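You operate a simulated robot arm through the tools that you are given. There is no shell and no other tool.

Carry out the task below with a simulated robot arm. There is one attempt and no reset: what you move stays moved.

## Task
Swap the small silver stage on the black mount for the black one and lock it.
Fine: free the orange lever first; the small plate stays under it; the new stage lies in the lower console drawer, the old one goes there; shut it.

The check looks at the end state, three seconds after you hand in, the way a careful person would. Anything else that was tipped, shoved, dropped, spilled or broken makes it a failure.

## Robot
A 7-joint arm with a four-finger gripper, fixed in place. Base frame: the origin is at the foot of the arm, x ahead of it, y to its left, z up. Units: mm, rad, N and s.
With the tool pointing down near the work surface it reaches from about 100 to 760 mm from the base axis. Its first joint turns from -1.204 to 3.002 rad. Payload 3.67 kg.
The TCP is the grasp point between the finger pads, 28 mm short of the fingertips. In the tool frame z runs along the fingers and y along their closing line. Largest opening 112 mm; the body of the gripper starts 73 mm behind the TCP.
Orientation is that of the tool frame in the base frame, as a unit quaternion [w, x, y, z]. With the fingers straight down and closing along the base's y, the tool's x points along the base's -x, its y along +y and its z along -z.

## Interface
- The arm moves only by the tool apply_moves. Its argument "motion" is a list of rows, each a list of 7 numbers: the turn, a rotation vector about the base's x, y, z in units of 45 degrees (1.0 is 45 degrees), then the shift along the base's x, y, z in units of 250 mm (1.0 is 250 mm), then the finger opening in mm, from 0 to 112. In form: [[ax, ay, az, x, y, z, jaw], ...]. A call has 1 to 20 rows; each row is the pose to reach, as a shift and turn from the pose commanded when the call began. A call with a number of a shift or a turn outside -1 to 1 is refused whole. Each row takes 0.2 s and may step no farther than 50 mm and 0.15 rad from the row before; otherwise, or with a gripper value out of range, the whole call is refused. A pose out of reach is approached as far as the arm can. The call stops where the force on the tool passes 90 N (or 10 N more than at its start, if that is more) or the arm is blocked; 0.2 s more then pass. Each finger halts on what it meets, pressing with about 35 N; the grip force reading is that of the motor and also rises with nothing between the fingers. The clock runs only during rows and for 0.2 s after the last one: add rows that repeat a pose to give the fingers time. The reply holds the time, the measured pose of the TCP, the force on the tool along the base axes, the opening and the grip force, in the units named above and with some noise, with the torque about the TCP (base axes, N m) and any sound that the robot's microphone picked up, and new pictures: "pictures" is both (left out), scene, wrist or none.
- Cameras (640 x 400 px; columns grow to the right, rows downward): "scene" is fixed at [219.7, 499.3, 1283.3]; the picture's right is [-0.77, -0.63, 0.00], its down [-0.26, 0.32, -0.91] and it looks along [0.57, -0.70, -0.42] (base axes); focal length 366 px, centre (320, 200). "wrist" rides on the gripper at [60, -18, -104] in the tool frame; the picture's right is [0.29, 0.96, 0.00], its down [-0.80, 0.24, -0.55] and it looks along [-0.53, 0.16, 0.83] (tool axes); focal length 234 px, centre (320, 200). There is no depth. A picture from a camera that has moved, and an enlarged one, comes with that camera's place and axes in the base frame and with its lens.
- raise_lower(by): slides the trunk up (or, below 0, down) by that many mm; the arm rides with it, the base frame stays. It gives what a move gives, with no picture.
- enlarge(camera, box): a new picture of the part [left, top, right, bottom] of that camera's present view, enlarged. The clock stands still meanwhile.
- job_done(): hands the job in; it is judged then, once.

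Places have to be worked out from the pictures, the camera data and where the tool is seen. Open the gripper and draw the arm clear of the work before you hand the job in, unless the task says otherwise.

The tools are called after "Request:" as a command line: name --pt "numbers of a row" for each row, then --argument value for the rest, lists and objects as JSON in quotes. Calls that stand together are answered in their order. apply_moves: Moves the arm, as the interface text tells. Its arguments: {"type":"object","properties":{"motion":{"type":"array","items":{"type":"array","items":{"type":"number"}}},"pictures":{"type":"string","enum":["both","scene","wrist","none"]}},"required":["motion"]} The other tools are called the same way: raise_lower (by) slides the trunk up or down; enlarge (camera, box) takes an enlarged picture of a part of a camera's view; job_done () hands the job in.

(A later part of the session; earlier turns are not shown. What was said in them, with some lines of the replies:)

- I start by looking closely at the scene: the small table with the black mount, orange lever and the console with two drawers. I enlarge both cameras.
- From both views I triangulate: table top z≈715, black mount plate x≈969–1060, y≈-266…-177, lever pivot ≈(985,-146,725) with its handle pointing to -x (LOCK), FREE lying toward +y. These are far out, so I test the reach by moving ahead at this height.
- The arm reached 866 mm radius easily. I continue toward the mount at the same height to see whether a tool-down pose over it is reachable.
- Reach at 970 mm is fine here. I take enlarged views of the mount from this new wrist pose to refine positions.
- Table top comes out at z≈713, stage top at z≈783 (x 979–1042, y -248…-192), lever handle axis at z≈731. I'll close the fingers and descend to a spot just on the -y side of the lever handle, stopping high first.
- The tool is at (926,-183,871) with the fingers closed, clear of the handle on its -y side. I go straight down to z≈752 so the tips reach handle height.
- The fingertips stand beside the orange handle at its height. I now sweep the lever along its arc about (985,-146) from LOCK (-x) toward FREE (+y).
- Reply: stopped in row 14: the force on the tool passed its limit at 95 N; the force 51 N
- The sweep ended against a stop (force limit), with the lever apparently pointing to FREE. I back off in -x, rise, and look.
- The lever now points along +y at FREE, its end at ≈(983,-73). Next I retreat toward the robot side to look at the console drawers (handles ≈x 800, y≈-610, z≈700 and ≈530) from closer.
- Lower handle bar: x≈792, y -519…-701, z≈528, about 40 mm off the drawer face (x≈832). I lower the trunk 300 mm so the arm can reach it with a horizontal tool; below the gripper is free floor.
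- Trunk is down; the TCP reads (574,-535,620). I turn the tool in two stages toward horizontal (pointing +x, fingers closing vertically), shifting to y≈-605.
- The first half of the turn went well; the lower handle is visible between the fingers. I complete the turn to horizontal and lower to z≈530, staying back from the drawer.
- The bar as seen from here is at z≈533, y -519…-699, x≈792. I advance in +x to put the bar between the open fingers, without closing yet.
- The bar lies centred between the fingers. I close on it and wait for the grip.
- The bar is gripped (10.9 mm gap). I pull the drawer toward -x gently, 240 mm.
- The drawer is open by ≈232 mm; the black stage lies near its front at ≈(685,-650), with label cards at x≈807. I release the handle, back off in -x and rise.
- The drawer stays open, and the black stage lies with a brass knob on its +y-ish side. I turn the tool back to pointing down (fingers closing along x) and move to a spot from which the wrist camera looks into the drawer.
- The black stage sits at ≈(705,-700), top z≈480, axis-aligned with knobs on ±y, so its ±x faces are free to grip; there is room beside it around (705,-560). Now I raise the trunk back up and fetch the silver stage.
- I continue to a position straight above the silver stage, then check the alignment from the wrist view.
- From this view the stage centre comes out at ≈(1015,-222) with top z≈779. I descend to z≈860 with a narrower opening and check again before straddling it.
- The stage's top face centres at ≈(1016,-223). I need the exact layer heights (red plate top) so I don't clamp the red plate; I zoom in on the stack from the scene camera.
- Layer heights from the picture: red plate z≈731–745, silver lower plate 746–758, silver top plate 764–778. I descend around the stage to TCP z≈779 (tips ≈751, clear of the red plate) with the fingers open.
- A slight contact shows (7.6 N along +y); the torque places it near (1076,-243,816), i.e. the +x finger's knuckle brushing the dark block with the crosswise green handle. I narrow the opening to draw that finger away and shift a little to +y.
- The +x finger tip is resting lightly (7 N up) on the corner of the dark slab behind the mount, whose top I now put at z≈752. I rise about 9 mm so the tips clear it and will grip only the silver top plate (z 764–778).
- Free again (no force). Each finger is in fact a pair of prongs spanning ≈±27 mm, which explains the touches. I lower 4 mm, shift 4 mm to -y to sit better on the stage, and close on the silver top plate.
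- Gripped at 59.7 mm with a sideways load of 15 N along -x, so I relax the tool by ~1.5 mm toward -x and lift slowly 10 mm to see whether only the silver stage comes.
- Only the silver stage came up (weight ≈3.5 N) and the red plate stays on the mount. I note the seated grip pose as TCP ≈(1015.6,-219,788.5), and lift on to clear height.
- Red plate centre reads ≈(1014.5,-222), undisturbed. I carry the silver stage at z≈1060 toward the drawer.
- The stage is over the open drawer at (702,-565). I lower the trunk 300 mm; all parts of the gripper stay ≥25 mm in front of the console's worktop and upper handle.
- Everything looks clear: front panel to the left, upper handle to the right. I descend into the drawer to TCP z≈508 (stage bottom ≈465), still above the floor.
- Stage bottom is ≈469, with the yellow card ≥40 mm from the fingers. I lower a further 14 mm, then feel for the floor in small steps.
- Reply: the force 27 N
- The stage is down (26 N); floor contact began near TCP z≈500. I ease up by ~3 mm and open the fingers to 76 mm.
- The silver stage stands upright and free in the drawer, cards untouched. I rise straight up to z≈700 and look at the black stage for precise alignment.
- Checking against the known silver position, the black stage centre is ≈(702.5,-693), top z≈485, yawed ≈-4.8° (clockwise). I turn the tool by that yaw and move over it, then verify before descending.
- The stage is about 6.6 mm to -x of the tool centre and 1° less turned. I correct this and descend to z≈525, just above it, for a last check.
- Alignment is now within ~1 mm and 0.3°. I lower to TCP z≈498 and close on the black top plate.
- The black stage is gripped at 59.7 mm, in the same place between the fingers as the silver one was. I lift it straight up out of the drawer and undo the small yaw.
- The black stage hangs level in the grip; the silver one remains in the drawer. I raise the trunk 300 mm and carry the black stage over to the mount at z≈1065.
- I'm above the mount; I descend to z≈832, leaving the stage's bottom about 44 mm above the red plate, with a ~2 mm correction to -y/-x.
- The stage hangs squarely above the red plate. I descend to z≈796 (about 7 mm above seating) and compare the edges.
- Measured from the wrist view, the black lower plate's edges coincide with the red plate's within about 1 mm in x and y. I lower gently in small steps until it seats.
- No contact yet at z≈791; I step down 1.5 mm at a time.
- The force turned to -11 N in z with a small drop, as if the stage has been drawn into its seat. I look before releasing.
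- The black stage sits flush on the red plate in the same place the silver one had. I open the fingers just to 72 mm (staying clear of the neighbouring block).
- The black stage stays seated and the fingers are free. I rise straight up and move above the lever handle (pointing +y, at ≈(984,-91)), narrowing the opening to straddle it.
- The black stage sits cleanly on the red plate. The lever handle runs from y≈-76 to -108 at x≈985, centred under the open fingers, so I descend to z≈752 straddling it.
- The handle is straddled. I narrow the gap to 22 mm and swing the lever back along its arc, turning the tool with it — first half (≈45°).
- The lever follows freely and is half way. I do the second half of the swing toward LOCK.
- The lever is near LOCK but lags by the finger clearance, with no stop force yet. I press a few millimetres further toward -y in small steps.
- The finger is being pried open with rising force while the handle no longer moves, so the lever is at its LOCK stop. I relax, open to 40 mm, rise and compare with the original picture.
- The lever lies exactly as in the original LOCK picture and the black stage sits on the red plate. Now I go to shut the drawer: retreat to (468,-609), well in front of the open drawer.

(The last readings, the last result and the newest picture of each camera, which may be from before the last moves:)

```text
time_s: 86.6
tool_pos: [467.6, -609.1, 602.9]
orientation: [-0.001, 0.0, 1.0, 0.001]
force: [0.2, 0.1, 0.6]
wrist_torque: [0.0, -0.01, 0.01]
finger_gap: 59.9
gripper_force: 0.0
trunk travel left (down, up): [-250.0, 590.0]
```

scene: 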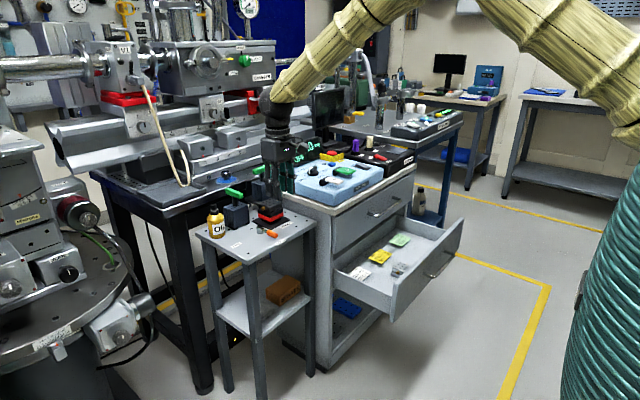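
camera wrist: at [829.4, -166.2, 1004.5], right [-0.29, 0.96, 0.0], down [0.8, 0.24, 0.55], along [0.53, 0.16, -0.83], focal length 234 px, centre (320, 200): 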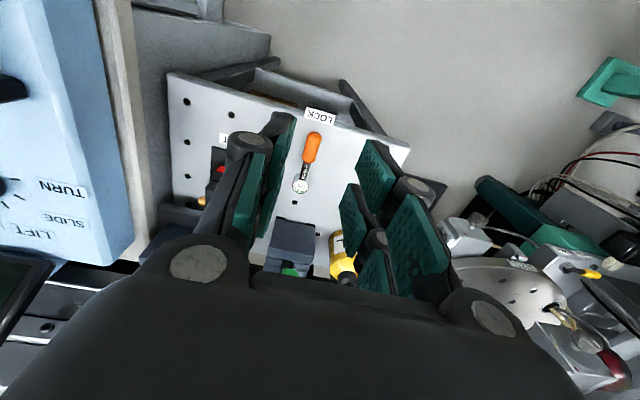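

I'm at (468,-609,603) with the trunk lowered, in front of the drawer handle (x≈557). I turn the tool to horizontal again in two halves, descending to z≈535.

Request:
apply_moves --pt "0.096 -0.096 -0.096 -0.01 0 0 60" --pt "0.192 -0.192 -0.192 -0.02 0 0 60" --pt "0.289 -0.289 -0.289 -0.03 0 0 60" --pt "0.385 -0.385 -0.385 -0.04 0 0 60" --pt "0.481 -0.481 -0.481 -0.05 0 0 60" --pt "0.577 -0.577 -0.577 -0.06 0 0 60" --pt "0.674 -0.674 -0.674 -0.06 0 0 60" --pt "0.77 -0.77 -0.77 -0.06 0 0 60" --pictures "none"

Request:
apply_moves --pt "0.096 -0.096 -0.096 0 0 -0.035 60" --pt "0.192 -0.192 -0.192 0 0 -0.07 60" --pt "0.289 -0.289 -0.289 0 0 -0.105 60" --pt "0.385 -0.385 -0.385 0 0 -0.14 60" --pt "0.481 -0.481 -0.481 0 0 -0.175 60" --pt "0.577 -0.577 -0.577 0 0 -0.21 60" --pt "0.674 -0.674 -0.674 0 0 -0.245 60" --pt "0.77 -0.77 -0.77 0 0 -0.272 60"

```text
time_s: 88.4
tool_pos: [451.0, -610.9, 602.7]
orientation: [0.288, 0.29, 0.866, 0.289]
force: [0.5, -0.4, 0.9]
wrist_torque: [0.02, 0.02, 0.03]
finger_gap: 60.1
gripper_force: 0.0
trunk travel left (down, up): [-250.0, 590.0]
```

```text
time_s: 90.2
tool_pos: [452.4, -611.7, 534.4]
orientation: [0.5, 0.5, 0.498, 0.502]
force: [0.1, 0.7, 0.0]
wrist_torque: [0.0, 0.01, 0.0]
finger_gap: 59.8
gripper_force: 0.0
trunk travel left (down, up): [-250.0, 590.0]
camera wrist: at [348.0, -552.1, 515.2], right [0.0, 0.28, 0.96], down [-0.55, -0.8, 0.24], along [0.83, -0.53, 0.16], focal length 234 px, centre (320, 200)
```

scene: 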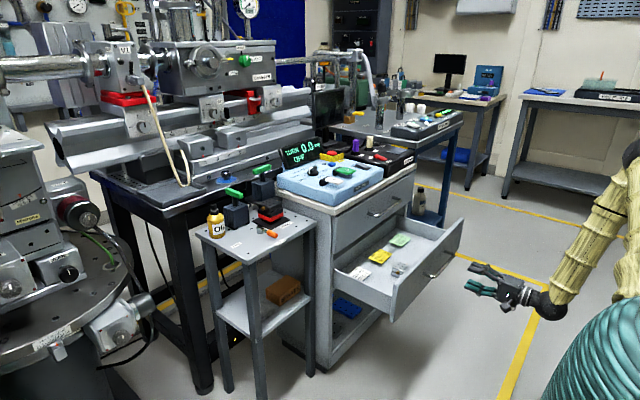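
wrist: 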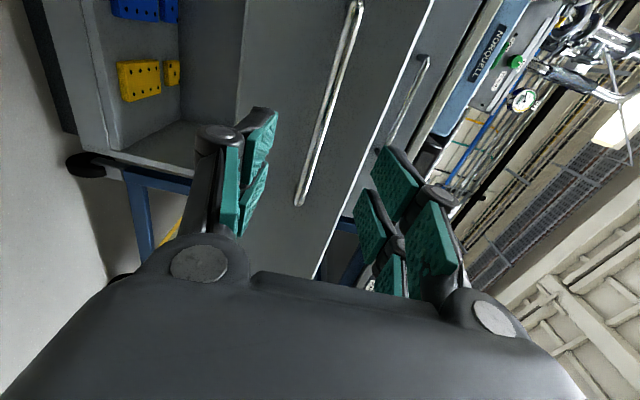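

The tool is level with the bar (z≈534). I advance so the bar lies between the fingers and close on it.

Request:
apply_moves --pt "0 0 0 0.12 0.006 0 60" --pt "0 0 0 0.26 0.008 0 60" --pt "0 0 0 0.36 0.008 0 60" --pt "0 0 0 0.416 0.008 0 60" --pt "0 0 0 0.416 0.008 0 30" --pt "0 0 0 0.416 0.008 0 0" --pt "0 0 0 0.416 0.008 0 0" --pt "0 0 0 0.416 0.008 0 0"

```text
time_s: 92.0
tool_pos: [558.0, -608.8, 534.8]
orientation: [0.5, 0.5, 0.5, 0.501]
force: [1.3, -5.4, 12.0]
wrist_torque: [0.01, -0.05, 0.4]
finger_gap: 10.8
gripper_force: 44.7
trunk travel left (down, up): [-250.0, 590.0]
camera wrist: at [453.9, -549.7, 515.6], right [0.0, 0.29, 0.96], down [-0.55, -0.8, 0.24], along [0.83, -0.53, 0.16], focal length 234 px, centre (320, 200)
```

scene: 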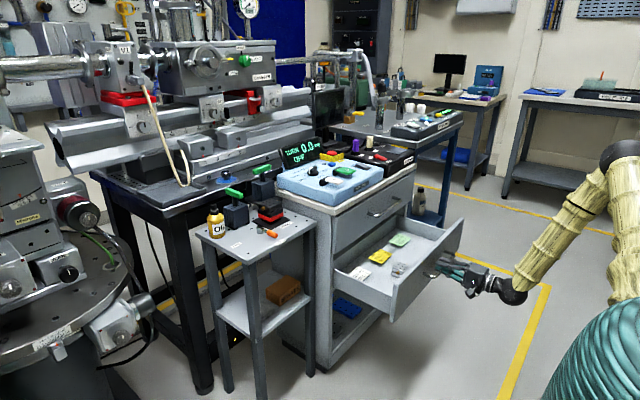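
wrist: 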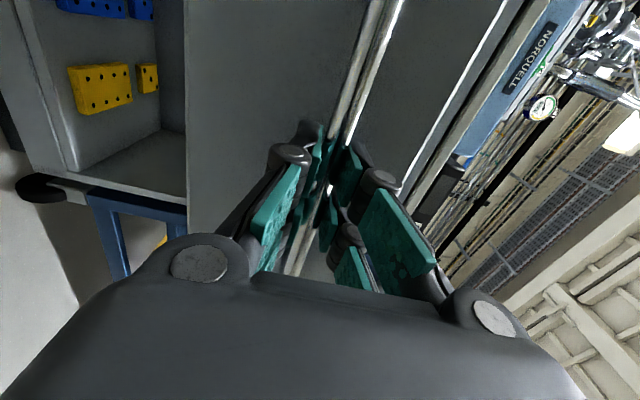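

The bar is gripped again. I push the drawer in smoothly by about 228 mm, slowing at the end.

Request:
apply_moves --pt "0 0 0 0.02 0 0 0" --pt "0 0 0 0.06 0 0 0" --pt "0 0 0 0.11 0 0 0" --pt "0 0 0 0.17 0 0 0" --pt "0 0 0 0.23 0 0 0" --pt "0 0 0 0.29 0 0 0" --pt "0 0 0 0.35 0 0 0" --pt "0 0 0 0.41 0 0 0" --pt "0 0 0 0.47 0 0 0" --pt "0 0 0 0.53 0 0 0" --pt "0 0 0 0.59 0 0 0" --pt "0 0 0 0.65 0 0 0" --pt "0 0 0 0.71 0 0 0" --pt "0 0 0 0.77 0 0 0" --pt "0 0 0 0.82 0 0 0" --pt "0 0 0 0.86 0 0 0" --pt "0 0 0 0.89 0 0 0" --pt "0 0 0 0.905 0 0 0" --pt "0 0 0 0.912 0 0 0"

Request:
enlarge --camera "scene" --box '[320, 180, 450, 310]'

```text
time_s: 96.0
tool_pos: [784.2, -609.1, 535.8]
orientation: [0.499, 0.5, 0.5, 0.501]
force: [1.2, -16.5, 6.5]
wrist_torque: [-0.3, -0.02, -1.31]
finger_gap: 10.5
gripper_force: 45.1
trunk travel left (down, up): [-250.0, 590.0]
camera wrist: at [680.5, -549.4, 515.8], right [0.0, 0.29, 0.96], down [-0.55, -0.8, 0.24], along [0.83, -0.53, 0.16], focal length 234 px, centre (320, 200)
```

scene: 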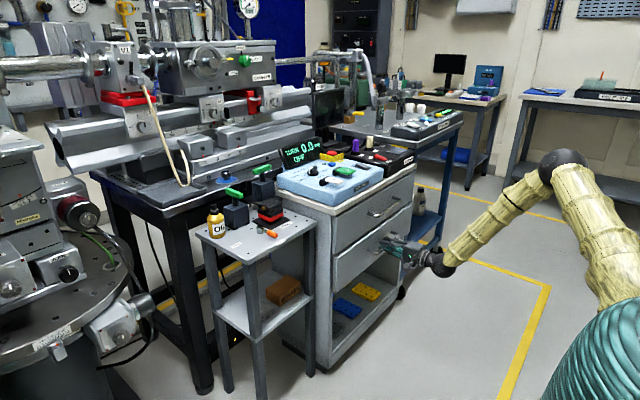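
wrist: 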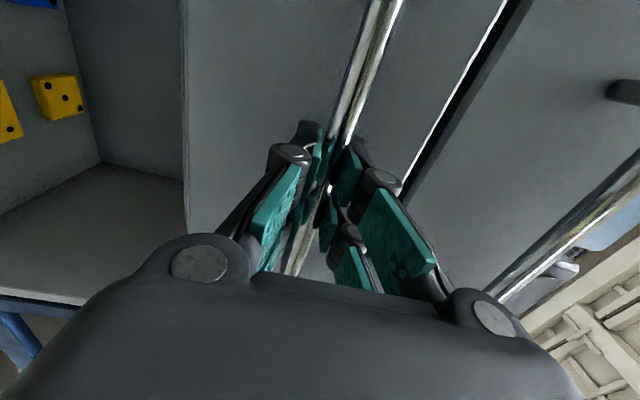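

```text
3.08 times, centred on (385, 245) of scene
camera zoom: at [219.7, 499.3, 1283.3], right [-0.77, -0.63, 0.0], down [-0.26, 0.32, -0.91], along [0.57, -0.7, -0.42], focal length 1125 px, centre (120, 62)
```

zoom: 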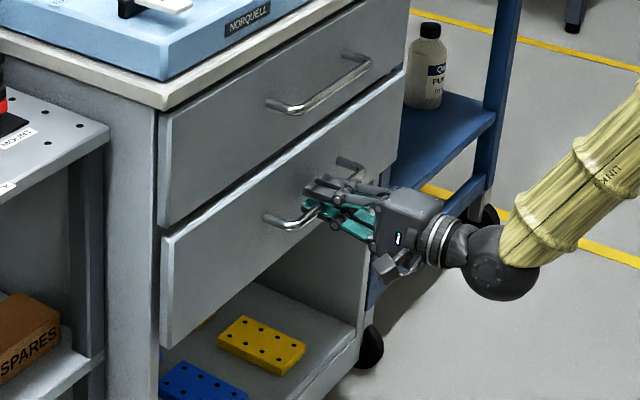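

The drawer is nearly shut; ≈4–5 mm remain compared with the start (788.6). I push on in small steps and watch the x-force.

Request:
apply_moves --pt "0 0 0 0.008 0 0 0" --pt "0 0 0 0.016 0 0 0" --pt "0 0 0 0.022 0 0 0" --pt "0 0 0 0.028 0 0 0" --pictures "none"

```text
time_s: 97.0
tool_pos: [791.6, -607.8, 534.1]
orientation: [0.5, 0.501, 0.5, 0.5]
force: [-2.7, -17.4, 7.7]
wrist_torque: [-0.32, 0.0, 1.39]
finger_gap: 10.5
gripper_force: 44.9
trunk travel left (down, up): [-250.0, 590.0]
```

Readings give x≈791.6 with little force. I check visually whether the drawer front is flush, and press a few mm more to find the stop.

Request:
apply_moves --pt "0 0 0 0.008 0 0 0" --pt "0 0 0 0.014 0 0 0"

Request:
enlarge --camera "scene" --box '[320, 180, 450, 310]'

```text
time_s: 97.6
tool_pos: [792.2, -607.6, 534.6]
orientation: [0.5, 0.5, 0.499, 0.501]
force: [-43.0, -11.8, 8.4]
wrist_torque: [-0.49, 0.01, 0.07]
finger_gap: 10.7
gripper_force: 45.3
trunk travel left (down, up): [-250.0, 590.0]
camera wrist: at [689.1, -548.9, 515.9], right [0.0, 0.29, 0.96], down [-0.55, -0.8, 0.24], along [0.83, -0.53, 0.16], focal length 234 px, centre (320, 200)
```

scene: 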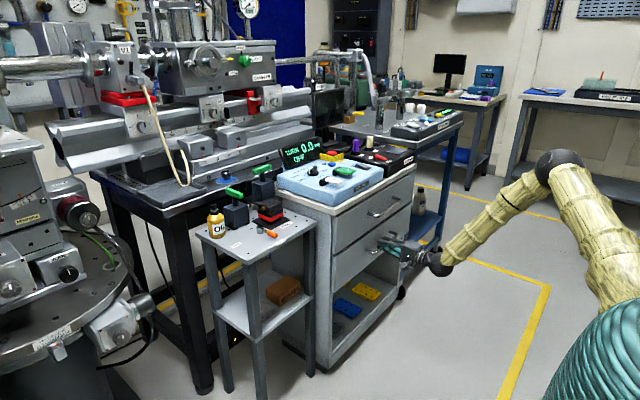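
wrist: 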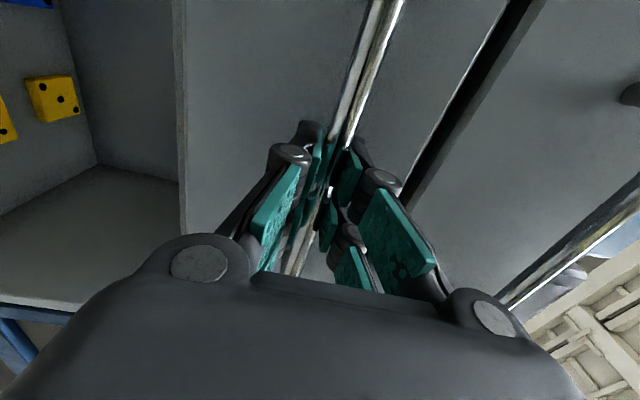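

```text
3.08 times, centred on (385, 245) of scene
camera zoom: at [219.7, 499.3, 1283.3], right [-0.77, -0.63, 0.0], down [-0.26, 0.32, -0.91], along [0.57, -0.7, -0.42], focal length 1125 px, centre (120, 62)
```

zoom: 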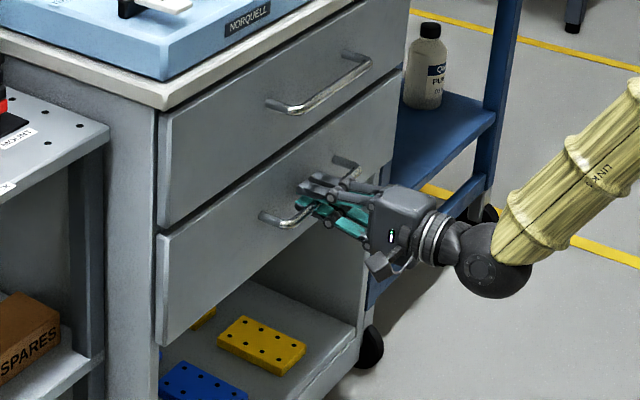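

The drawer hit its stop (43 N) and its front is flush with the upper one. I ease back ~4 mm of command while still pressing slightly, open the fingers and withdraw.

Request:
apply_moves --pt "0 0 0 -0.014 0 0 0" --pt "0 0 0 -0.014 0 0 40" --pt "0 0 0 -0.014 0 0 60" --pt "0 0 0 -0.014 0 0 60" --pt "0 0 0 -0.1 0 0 60" --pt "0 0 0 -0.24 0 0 60" --pt "0 0 0 -0.4 0 0 60" --pt "0 0 0 -0.56 0 0 60" --pt "0 0 0 -0.72 0 0 60"

Request:
enlarge --camera "scene" --box '[320, 180, 450, 310]'

```text
time_s: 99.6
tool_pos: [612.8, -607.9, 533.3]
orientation: [0.5, 0.501, 0.499, 0.501]
force: [-0.8, 0.7, 0.0]
wrist_torque: [0.0, 0.0, 0.0]
finger_gap: 60.2
gripper_force: 0.0
trunk travel left (down, up): [-250.0, 590.0]
camera wrist: at [510.3, -548.1, 513.8], right [0.0, 0.29, 0.96], down [-0.55, -0.8, 0.24], along [0.83, -0.53, 0.16], focal length 234 px, centre (320, 200)
```

scene: 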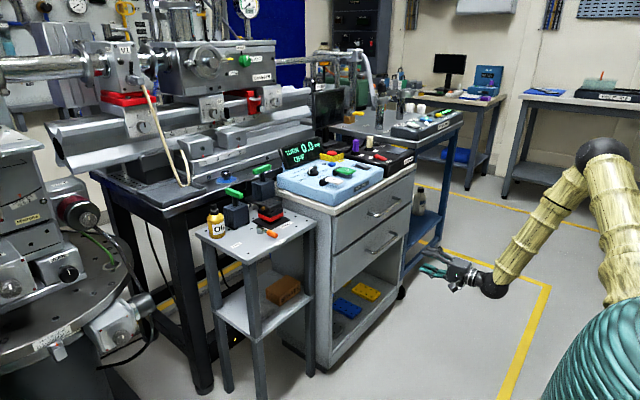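
wrist: 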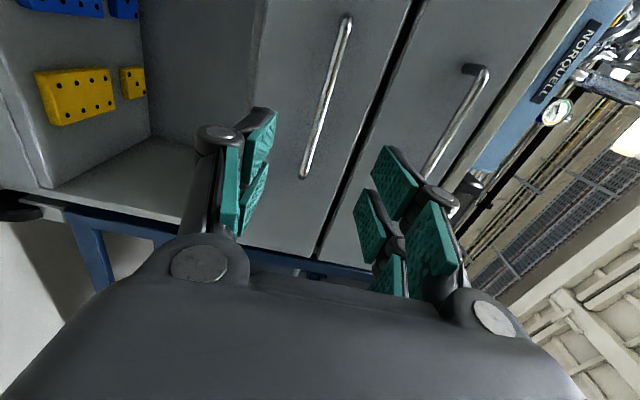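

```text
3.08 times, centred on (385, 245) of scene
camera zoom: at [219.7, 499.3, 1283.3], right [-0.77, -0.63, 0.0], down [-0.26, 0.32, -0.91], along [0.57, -0.7, -0.42], focal length 1125 px, centre (120, 62)
```

zoom: 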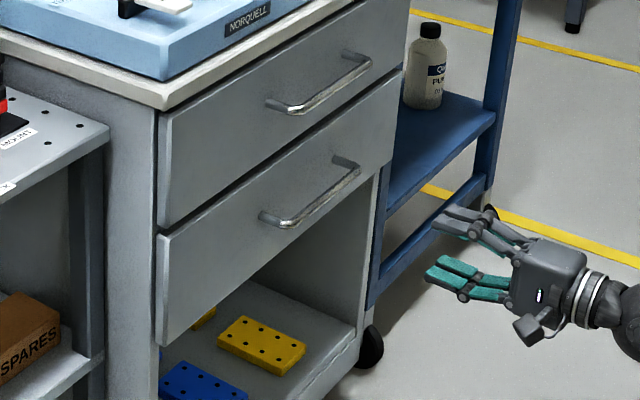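

The drawer is shut and the handle is free. I draw the arm back and up, then check the mount area against the first pictures.

Request:
apply_moves --pt "0 0 0 -0.16 0 0.02 60" --pt "0 0 0 -0.32 0 0.06 60" --pt "0 0 0 -0.48 0 0.14 60" --pt "0 0 0 -0.56 0 0.28 60" --pt "0 0 0 -0.58 0 0.44 60" --pt "0 0 0 -0.58 0 0.6 60" --pt "0 0 0 -0.58 0 0.76 60"

Request:
enlarge --camera "scene" --box '[190, 140, 350, 270]'

Request:
enlarge --camera "scene" --box '[256, 190, 296, 230]'

Request:
enlarge --camera "scene" --box '[220, 170, 310, 250]'

```text
time_s: 101.2
tool_pos: [468.0, -606.7, 723.8]
orientation: [0.5, 0.5, 0.5, 0.5]
force: [0.0, 0.7, -1.0]
wrist_torque: [0.02, 0.0, 0.02]
finger_gap: 60.1
gripper_force: 0.0
trunk travel left (down, up): [-250.0, 590.0]
camera wrist: at [364.8, -547.1, 704.3], right [0.0, 0.29, 0.96], down [-0.55, -0.8, 0.24], along [0.83, -0.53, 0.16], focal length 234 px, centre (320, 200)
```

scene: 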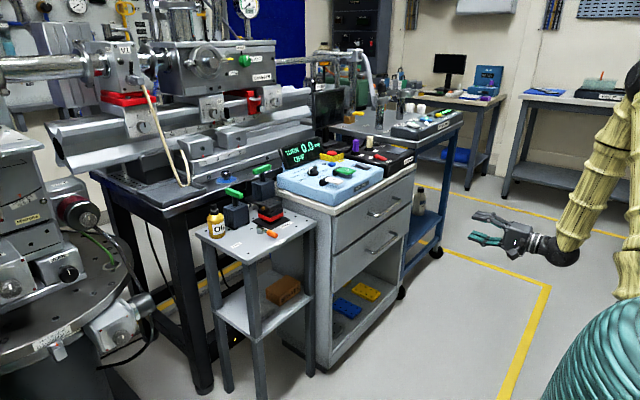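
wrist: 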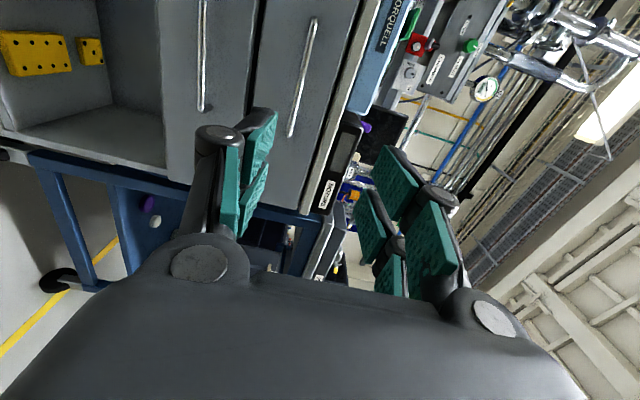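

```text
3.08 times, centred on (270, 205) of scene
camera zoom: at [219.7, 499.3, 1283.3], right [-0.77, -0.63, 0.0], down [-0.26, 0.32, -0.91], along [0.57, -0.7, -0.42], focal length 1125 px, centre (474, 185)
```

zoom: 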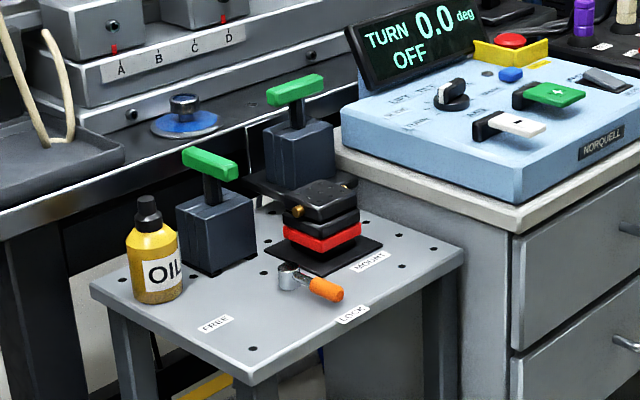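

```text
10.00 times, centred on (276, 210) of scene
camera zoom: at [219.7, 499.3, 1283.3], right [-0.77, -0.63, 0.0], down [-0.26, 0.32, -0.91], along [0.57, -0.7, -0.42], focal length 3655 px, centre (760, 100)
```

zoom: 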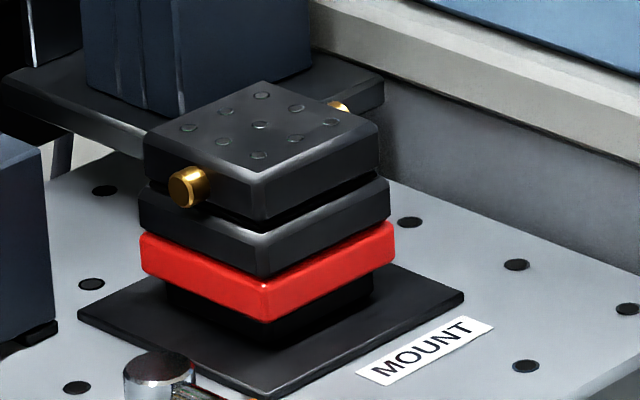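

```text
5.00 times, centred on (265, 210) of scene
camera zoom: at [219.7, 499.3, 1283.3], right [-0.77, -0.63, 0.0], down [-0.26, 0.32, -0.91], along [0.57, -0.7, -0.42], focal length 1828 px, centre (595, 150)
```

zoom: 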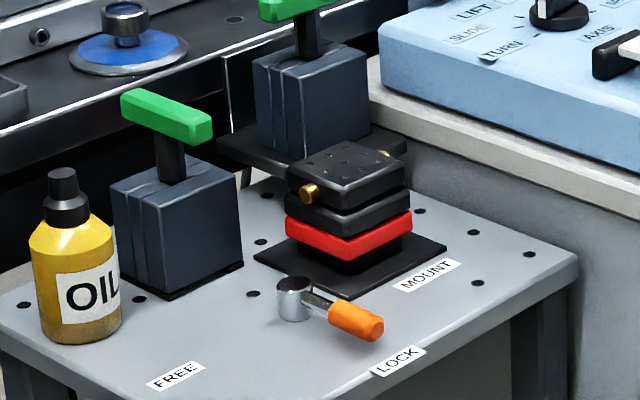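

The black stage sits on the red plate exactly where the silver one was, and the lever points to LOCK as in the first picture. The drawer is flush and shut with the silver stage inside, and the blocks, oil bottle and table are unmoved. The gripper is open and the arm is clear, so I hand in.

Request:
job_done

```text
The job is handed in.
```

The swap is finished and handed in; I don't have the check's result yet. Here is the end state as I judged it from the last pictures and readings:

- **Mount:** the black stage sits on the red plate, in the same spot the silver stage had. The red plate never left the mount.
- **Lever:** I freed the orange lever before lifting the silver stage. It is now back at its LOCK stop and looks the same as in the first picture.
- **Drawer:** I set the silver stage down upright in the lower console drawer, then pushed the drawer in until it stopped. Its front is flush with the upper one. I couldn't see inside after closing it.
- **Surroundings:** while positioning for the silver stage, the gripper lightly touched the block with the crosswise green handle and the slab under it, at about 7 N. Neither seems to have moved, and nothing else on the table looks disturbed.
- **Arm:** the gripper is open and the arm is drawn back clear of the work. The trunk is 300 mm lower than at the start.
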